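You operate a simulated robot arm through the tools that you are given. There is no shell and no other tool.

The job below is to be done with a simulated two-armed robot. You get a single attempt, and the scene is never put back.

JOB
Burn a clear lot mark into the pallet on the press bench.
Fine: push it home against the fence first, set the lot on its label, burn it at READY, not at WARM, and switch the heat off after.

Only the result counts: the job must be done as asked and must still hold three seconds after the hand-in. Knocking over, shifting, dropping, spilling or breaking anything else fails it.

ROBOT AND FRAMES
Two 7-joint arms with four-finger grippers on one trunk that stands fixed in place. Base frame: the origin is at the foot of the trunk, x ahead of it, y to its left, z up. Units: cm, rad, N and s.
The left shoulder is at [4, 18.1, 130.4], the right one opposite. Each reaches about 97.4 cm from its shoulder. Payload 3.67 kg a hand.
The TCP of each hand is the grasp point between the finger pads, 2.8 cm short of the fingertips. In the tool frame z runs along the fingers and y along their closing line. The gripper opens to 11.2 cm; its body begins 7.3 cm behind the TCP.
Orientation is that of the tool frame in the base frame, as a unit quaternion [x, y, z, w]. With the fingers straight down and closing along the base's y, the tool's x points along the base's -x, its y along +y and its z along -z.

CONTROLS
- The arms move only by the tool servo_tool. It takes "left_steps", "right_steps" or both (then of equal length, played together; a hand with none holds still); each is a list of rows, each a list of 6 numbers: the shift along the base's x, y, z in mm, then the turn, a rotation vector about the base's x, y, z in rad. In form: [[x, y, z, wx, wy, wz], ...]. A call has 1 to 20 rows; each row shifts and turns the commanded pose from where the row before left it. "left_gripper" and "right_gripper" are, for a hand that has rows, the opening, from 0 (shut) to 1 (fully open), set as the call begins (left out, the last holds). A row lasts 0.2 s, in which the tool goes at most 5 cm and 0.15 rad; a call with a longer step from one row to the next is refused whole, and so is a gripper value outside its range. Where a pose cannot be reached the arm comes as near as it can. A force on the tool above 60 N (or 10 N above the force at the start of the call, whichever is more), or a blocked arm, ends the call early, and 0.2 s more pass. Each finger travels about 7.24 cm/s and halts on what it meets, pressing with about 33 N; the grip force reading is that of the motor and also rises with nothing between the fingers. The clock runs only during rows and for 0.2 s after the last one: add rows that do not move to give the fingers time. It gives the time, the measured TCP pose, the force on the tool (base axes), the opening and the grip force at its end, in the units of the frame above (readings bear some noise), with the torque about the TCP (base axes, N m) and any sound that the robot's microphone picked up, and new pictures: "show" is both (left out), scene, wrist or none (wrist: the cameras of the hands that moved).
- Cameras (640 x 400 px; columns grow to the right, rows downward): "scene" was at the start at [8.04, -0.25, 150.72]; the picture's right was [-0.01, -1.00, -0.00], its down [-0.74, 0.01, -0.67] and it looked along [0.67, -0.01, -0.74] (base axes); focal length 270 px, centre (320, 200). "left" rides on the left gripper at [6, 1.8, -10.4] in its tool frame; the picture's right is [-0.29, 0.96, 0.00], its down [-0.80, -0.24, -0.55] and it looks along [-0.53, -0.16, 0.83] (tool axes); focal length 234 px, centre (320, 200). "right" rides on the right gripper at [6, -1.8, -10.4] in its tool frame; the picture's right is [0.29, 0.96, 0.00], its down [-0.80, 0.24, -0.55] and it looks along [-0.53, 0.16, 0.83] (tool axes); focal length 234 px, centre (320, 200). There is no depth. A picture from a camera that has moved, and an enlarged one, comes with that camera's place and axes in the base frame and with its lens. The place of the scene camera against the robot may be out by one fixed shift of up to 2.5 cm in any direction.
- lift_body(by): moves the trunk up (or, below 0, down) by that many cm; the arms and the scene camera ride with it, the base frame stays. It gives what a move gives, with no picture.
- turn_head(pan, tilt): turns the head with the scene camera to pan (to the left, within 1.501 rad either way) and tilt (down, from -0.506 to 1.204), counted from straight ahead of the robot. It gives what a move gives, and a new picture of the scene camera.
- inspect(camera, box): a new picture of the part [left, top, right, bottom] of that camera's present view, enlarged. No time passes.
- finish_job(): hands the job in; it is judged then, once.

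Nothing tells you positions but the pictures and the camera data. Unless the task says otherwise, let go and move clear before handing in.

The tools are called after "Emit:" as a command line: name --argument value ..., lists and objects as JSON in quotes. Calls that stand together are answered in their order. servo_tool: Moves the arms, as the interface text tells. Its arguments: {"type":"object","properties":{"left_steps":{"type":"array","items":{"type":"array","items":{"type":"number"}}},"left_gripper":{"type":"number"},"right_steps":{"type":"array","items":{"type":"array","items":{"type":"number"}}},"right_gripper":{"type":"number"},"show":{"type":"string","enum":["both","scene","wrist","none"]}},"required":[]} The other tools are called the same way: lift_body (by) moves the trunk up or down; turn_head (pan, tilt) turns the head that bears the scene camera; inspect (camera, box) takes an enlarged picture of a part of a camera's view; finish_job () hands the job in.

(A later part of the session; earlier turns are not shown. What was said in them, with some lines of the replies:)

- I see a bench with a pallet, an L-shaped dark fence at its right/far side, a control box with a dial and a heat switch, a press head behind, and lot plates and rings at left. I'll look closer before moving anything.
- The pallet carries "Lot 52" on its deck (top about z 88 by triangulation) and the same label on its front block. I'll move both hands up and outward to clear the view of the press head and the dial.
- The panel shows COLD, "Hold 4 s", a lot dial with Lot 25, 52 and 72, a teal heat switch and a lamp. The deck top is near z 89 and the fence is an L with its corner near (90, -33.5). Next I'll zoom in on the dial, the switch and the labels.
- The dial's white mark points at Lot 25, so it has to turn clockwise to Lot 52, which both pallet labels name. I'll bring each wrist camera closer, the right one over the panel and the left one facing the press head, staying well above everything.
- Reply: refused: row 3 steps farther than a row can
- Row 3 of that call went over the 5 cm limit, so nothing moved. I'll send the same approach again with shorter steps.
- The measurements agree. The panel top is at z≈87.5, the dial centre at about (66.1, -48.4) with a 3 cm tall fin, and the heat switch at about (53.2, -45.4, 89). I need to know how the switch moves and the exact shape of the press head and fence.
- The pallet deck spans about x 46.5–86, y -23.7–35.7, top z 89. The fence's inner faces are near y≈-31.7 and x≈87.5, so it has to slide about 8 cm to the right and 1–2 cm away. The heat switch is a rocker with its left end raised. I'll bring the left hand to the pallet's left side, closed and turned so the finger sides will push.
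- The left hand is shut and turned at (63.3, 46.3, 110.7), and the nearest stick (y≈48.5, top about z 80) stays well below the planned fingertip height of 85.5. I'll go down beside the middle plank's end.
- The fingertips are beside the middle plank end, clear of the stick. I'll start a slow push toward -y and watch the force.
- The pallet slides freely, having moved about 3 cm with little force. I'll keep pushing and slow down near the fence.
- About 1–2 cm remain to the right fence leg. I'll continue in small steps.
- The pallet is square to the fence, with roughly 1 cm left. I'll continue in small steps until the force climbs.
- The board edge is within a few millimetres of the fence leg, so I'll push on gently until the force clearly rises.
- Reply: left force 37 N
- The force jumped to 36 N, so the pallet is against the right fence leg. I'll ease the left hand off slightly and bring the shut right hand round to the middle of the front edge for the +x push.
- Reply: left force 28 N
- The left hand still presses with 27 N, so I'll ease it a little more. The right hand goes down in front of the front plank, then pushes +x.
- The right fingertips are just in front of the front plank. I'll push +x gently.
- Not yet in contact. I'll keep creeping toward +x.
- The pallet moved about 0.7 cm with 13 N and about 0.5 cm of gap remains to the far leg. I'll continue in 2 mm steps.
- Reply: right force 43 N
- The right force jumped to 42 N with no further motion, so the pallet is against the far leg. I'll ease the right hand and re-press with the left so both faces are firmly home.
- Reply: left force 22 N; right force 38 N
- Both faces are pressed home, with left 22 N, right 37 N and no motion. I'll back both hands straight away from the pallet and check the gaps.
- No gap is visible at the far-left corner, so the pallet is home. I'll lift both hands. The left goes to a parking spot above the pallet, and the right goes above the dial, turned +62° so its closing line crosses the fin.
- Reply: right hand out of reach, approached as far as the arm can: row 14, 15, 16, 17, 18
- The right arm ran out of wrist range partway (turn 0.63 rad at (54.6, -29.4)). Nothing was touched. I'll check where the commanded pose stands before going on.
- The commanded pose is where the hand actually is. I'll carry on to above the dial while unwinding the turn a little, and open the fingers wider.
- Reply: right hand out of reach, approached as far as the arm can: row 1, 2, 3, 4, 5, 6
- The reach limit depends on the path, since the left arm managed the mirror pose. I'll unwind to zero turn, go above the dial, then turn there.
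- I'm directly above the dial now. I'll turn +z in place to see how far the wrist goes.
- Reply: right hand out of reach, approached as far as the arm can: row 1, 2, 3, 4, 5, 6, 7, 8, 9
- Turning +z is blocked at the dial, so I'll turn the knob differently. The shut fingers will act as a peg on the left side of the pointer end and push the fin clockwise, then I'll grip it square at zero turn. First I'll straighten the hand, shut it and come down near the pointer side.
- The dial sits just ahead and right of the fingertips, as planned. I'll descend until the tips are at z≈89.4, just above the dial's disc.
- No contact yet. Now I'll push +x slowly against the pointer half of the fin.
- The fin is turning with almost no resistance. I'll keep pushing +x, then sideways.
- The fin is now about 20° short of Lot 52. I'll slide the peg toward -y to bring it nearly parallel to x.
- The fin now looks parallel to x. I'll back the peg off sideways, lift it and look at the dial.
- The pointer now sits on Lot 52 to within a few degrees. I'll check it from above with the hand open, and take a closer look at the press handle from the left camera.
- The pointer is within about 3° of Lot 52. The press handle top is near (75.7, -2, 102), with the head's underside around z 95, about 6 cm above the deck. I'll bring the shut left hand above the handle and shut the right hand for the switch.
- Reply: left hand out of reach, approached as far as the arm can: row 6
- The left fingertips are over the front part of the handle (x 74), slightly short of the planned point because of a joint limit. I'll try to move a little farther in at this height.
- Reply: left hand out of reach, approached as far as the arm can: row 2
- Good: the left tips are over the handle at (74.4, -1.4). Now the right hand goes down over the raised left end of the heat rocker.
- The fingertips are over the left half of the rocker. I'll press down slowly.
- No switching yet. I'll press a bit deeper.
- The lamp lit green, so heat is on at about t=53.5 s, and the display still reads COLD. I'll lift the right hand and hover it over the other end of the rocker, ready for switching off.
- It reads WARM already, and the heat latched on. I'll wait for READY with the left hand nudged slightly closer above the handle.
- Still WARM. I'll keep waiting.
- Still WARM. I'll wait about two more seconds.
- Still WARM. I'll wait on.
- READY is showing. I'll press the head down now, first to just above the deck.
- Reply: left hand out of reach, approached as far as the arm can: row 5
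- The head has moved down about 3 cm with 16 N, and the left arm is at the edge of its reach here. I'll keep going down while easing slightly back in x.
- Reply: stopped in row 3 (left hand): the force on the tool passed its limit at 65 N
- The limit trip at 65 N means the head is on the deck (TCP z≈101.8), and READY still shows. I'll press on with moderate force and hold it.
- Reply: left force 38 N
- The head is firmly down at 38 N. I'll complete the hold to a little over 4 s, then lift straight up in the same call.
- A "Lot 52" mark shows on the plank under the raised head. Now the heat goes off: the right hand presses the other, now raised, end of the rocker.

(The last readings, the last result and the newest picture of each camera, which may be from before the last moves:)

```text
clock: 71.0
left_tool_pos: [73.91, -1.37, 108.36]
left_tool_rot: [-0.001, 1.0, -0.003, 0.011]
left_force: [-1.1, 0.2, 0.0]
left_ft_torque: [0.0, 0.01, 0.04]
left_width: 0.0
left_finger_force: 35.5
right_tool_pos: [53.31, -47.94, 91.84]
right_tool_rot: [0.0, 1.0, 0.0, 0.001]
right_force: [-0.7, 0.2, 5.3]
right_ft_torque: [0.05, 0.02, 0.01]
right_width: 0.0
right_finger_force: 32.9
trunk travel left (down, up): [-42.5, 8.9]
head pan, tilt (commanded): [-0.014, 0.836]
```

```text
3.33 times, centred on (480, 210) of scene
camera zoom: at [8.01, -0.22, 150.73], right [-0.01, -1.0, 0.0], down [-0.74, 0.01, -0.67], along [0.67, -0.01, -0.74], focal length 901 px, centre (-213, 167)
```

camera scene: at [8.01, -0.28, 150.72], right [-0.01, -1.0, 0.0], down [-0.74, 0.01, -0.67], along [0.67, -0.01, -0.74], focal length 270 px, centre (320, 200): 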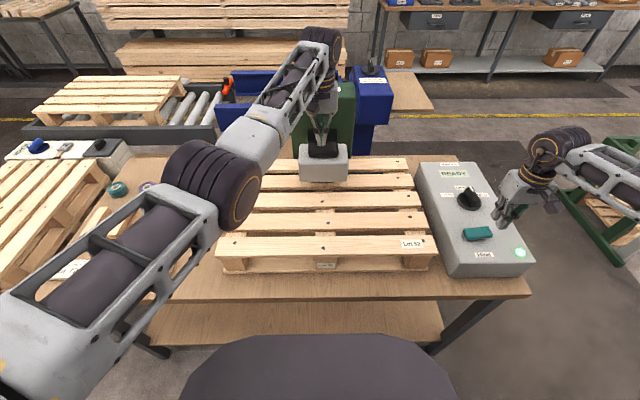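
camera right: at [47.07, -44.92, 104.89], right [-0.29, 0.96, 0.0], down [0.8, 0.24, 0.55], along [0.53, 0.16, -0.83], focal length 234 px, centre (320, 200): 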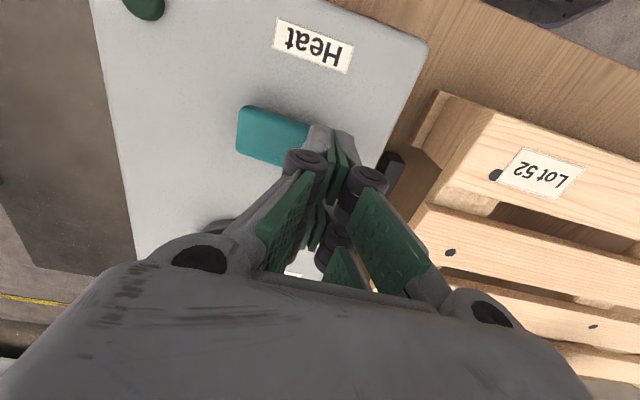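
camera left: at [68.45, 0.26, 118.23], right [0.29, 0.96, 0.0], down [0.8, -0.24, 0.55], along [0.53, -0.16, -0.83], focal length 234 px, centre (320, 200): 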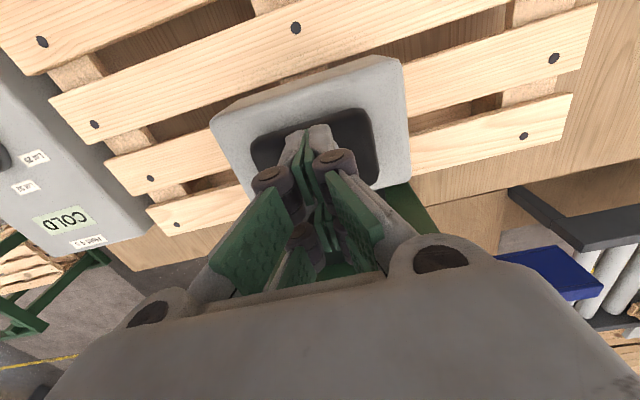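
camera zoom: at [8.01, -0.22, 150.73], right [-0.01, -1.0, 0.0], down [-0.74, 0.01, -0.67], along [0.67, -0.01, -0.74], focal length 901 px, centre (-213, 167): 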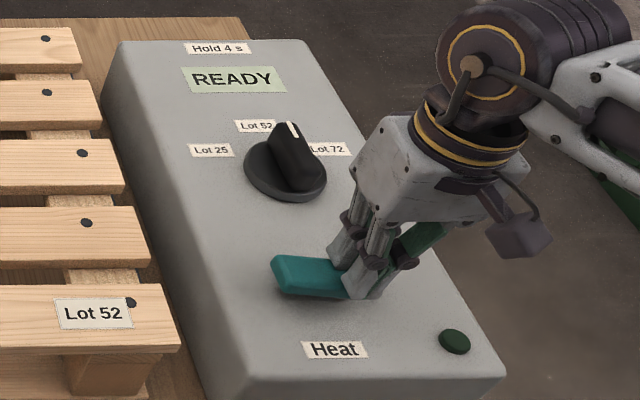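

The lamp is dark, so the heat is off. I'll lift both hands clear and then check the mark, the pallet and everything else.

Emit:
servo_tool --right_steps '[[0, 0, 20, 0, 0, 0], [0, 0, 40, 0, 0, 0], [0, 0, 45, 0, 0, 0], [0, 0, 45, 0, 0, 0], [0, 0, 40, 0, 0, 0], [-30, -10, 20, 0, 0, 0], [-40, -10, 0, 0, 0, 0], [-40, -10, 0, 0, 0, 0], [-40, -10, 0, 0, 0, 0], [0, 0, 0, 0, 0, 0]]' --left_steps '[[0, 0, 30, 0, 0, 0], [0, 0, 40, 0, 0, 0], [0, 0, 20, 0, 0, 0], [-20, 30, 0, 0, 0, 0], [-30, 35, 0, 0, 0, 0], [-30, 35, 0, 0, 0, 0], [-30, 35, 0, 0, 0, 0], [-30, 35, 0, 0, 0, 0], [-30, 35, 0, 0, 0, 0], [0, 0, 0, 0, 0, 0]]' --show "both"

Emit:
inspect --camera "scene" --box '[240, 140, 440, 280]'

Emit:
inspect --camera "scene" --box '[410, 150, 540, 280]'

Emit:
inspect --camera "scene" --box '[290, 150, 370, 210]'

```text
clock: 73.2
left_tool_pos: [57.14, 19.17, 117.07]
left_tool_rot: [0.0, 1.0, -0.002, 0.01]
left_force: [0.7, -0.5, 0.2]
left_ft_torque: [0.02, 0.06, -0.04]
left_width: 0.0
left_finger_force: 35.9
right_tool_pos: [38.17, -52.05, 112.61]
right_tool_rot: [-0.001, 1.0, 0.0, -0.001]
right_force: [0.2, 0.4, 0.6]
right_ft_torque: [0.03, 0.05, 0.01]
right_width: 0.03
right_finger_force: 33.2
trunk travel left (down, up): [-42.5, 8.9]
head pan, tilt (commanded): [-0.014, 0.836]
camera scene: at [8.22, -0.33, 150.7], right [-0.01, -1.0, 0.0], down [-0.74, 0.01, -0.67], along [0.67, -0.01, -0.74], focal length 270 px, centre (320, 200)
camera right: at [32.2, -53.91, 123.22], right [-0.29, 0.96, 0.0], down [0.8, 0.24, 0.55], along [0.53, 0.16, -0.83], focal length 234 px, centre (320, 200)
camera left: at [50.91, 20.88, 127.53], right [0.29, 0.96, 0.0], down [0.79, -0.24, 0.57], along [0.55, -0.16, -0.82], focal length 234 px, centre (320, 200)
```

scene: 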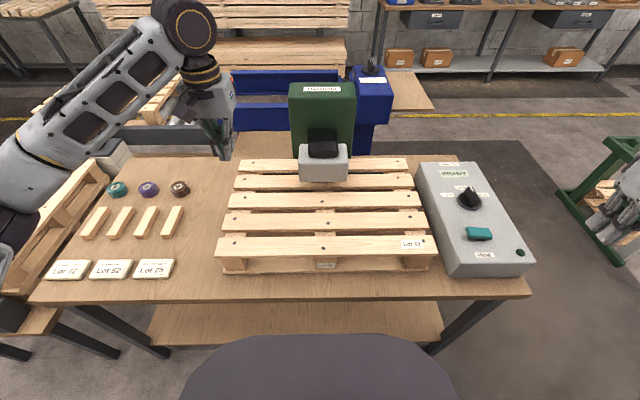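
right: 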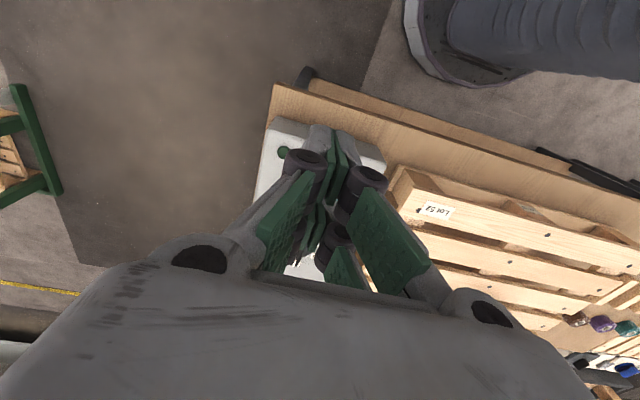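
left: 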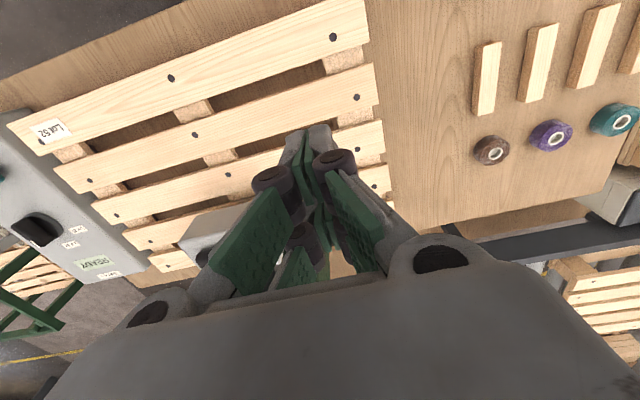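

```text
2.86 times, centred on (340, 210) of scene
camera zoom: at [8.22, -0.33, 150.7], right [-0.01, -1.0, 0.0], down [-0.74, 0.01, -0.67], along [0.67, -0.01, -0.74], focal length 772 px, centre (263, 171)
```

zoom: 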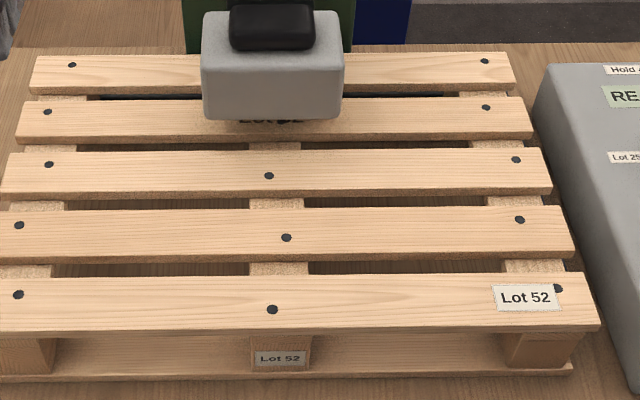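

```text
3.08 times, centred on (475, 215) of scene
camera zoom: at [8.22, -0.33, 150.7], right [-0.01, -1.0, 0.0], down [-0.74, 0.01, -0.67], along [0.67, -0.01, -0.74], focal length 832 px, centre (-157, 154)
```

zoom: 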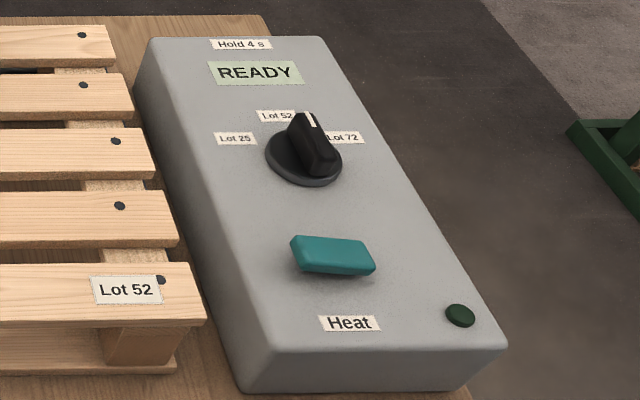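

```text
6.67 times, centred on (330, 180) of scene
camera zoom: at [8.22, -0.33, 150.7], right [-0.01, -1.0, 0.0], down [-0.74, 0.01, -0.67], along [0.67, -0.01, -0.74], focal length 1802 px, centre (253, 333)
```

zoom: 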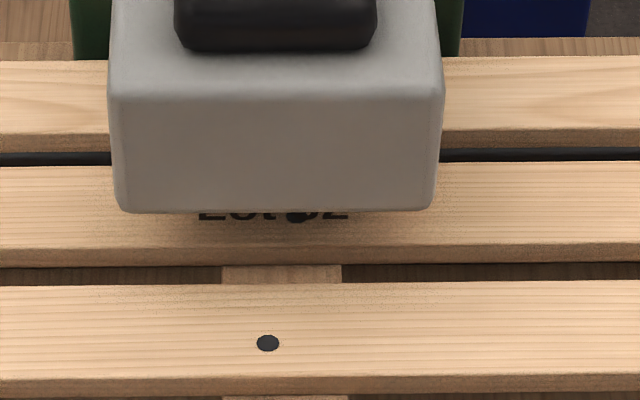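

The "Lot 52" mark is dark, the lamp is off and the dial still points at Lot 52. The pallet's nails sit at the same pixels as right after the push. I'll take one more look at the fence side from above to confirm the pallet is still home.

Emit:
servo_tool --right_steps '[[35, -2, 5, 0, 0, 0], [40, -4, 5, 0, 0, 0], [35, 0, 5, 0, 0, 0], [0, 0, 0, 0, 0, 0], [0, 0, 0, 0, 0, 0]]' --right_gripper 1 --show "wrist"

Emit:
inspect --camera "right" --box '[320, 80, 460, 290]'

Emit:
inspect --camera "right" --box '[340, 100, 440, 170]'

Emit:
inspect --camera "scene" --box '[30, 160, 230, 300]'

```text
clock: 74.4
left_tool_pos: [57.0, 19.09, 117.27]
left_tool_rot: [-0.001, 1.0, -0.002, 0.011]
left_force: [-0.4, -0.8, 0.1]
left_ft_torque: [0.01, 0.0, 0.02]
left_width: 0.0
left_finger_force: 35.6
right_tool_pos: [49.21, -52.66, 114.26]
right_tool_rot: [-0.001, 1.0, 0.0, 0.0]
right_force: [-0.2, -1.0, 0.3]
right_ft_torque: [0.01, -0.01, -0.03]
right_width: 11.2
right_finger_force: 0.0
trunk travel left (down, up): [-42.5, 8.9]
head pan, tilt (commanded): [-0.014, 0.836]
camera right: at [43.05, -54.46, 124.86], right [-0.29, 0.96, 0.0], down [0.8, 0.24, 0.55], along [0.53, 0.16, -0.83], focal length 234 px, centre (320, 200)
```

right: 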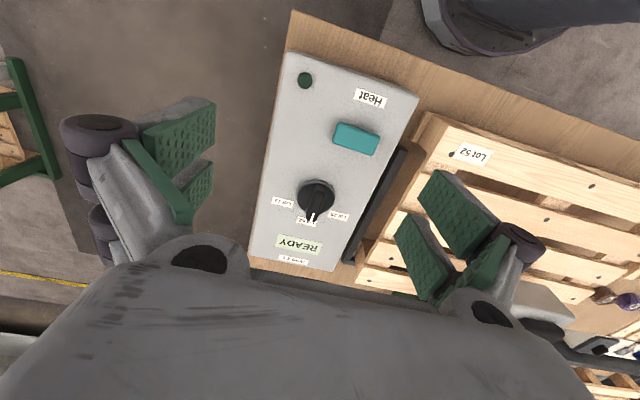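

```text
1.90 times, centred on (390, 185) of right
camera zoom: at [43.05, -54.46, 124.86], right [-0.29, 0.96, 0.0], down [0.8, 0.24, 0.55], along [0.53, 0.16, -0.83], focal length 446 px, centre (187, 229)
```

zoom: 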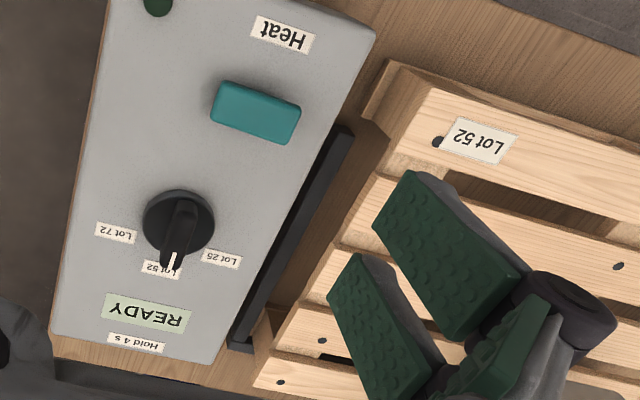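

```text
5.71 times, centred on (390, 135) of right
camera zoom: at [43.05, -54.46, 124.86], right [-0.29, 0.96, 0.0], down [0.8, 0.24, 0.55], along [0.53, 0.16, -0.83], focal length 1338 px, centre (-80, 571)
```

zoom: 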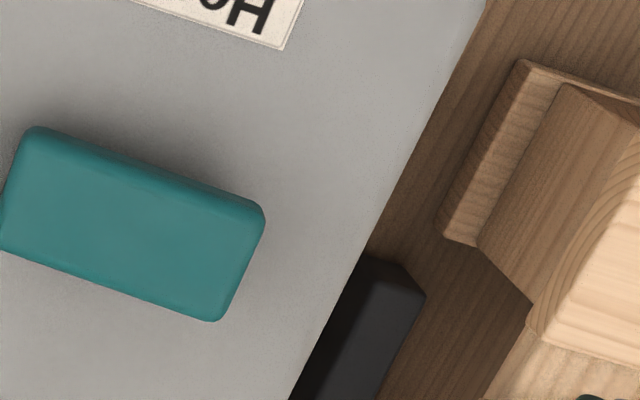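

```text
2.86 times, centred on (130, 230) of scene
camera zoom: at [7.99, -0.29, 150.72], right [-0.01, -1.0, 0.0], down [-0.74, 0.01, -0.67], along [0.67, -0.01, -0.74], focal length 772 px, centre (863, 114)
```

zoom: 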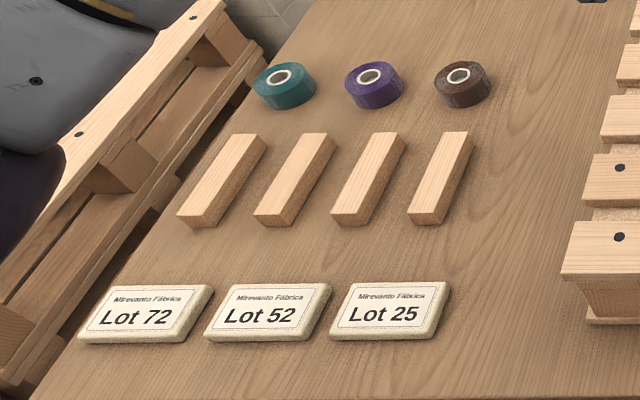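

The pallet's edge meets the fence leg, the sticks, tapes and plates sit where they began, the dial is on Lot 52, the heat lamp is dark and the "Lot 52" mark is burnt in. Both hands are clear, so I'm handing the job in.

Emit:
finish_job

```text
The job is handed in.
```

The job is handed in. The pallet on the press bench now carries a dark "Lot 52" burn mark. I could only see the lower part of the letters, because the raised press head covers the rest.

- **Fence:** I pushed the pallet against both legs of the fence until neither push would move it further. It was in the same place after the burn.
- **Lot:** Both labels on the pallet read Lot 52, so I turned the dial from Lot 25 to Lot 52. It sits within about 3° of that label.
- **Burn:** I waited through WARM and pressed only once the panel showed READY. The head was down for 4.3 to 5.2 seconds, against the panel's "Hold 4 s". The exact figure is unclear because the press force tripped its safety limit once, early in the hold, and eased off for a moment.
- **Heat:** I switched the heat off after the burn and the lamp went dark. The display still read READY at hand-in.

The tapes, sticks and lot plates on the bench are where they were at the start, and both hands are clear of everything.
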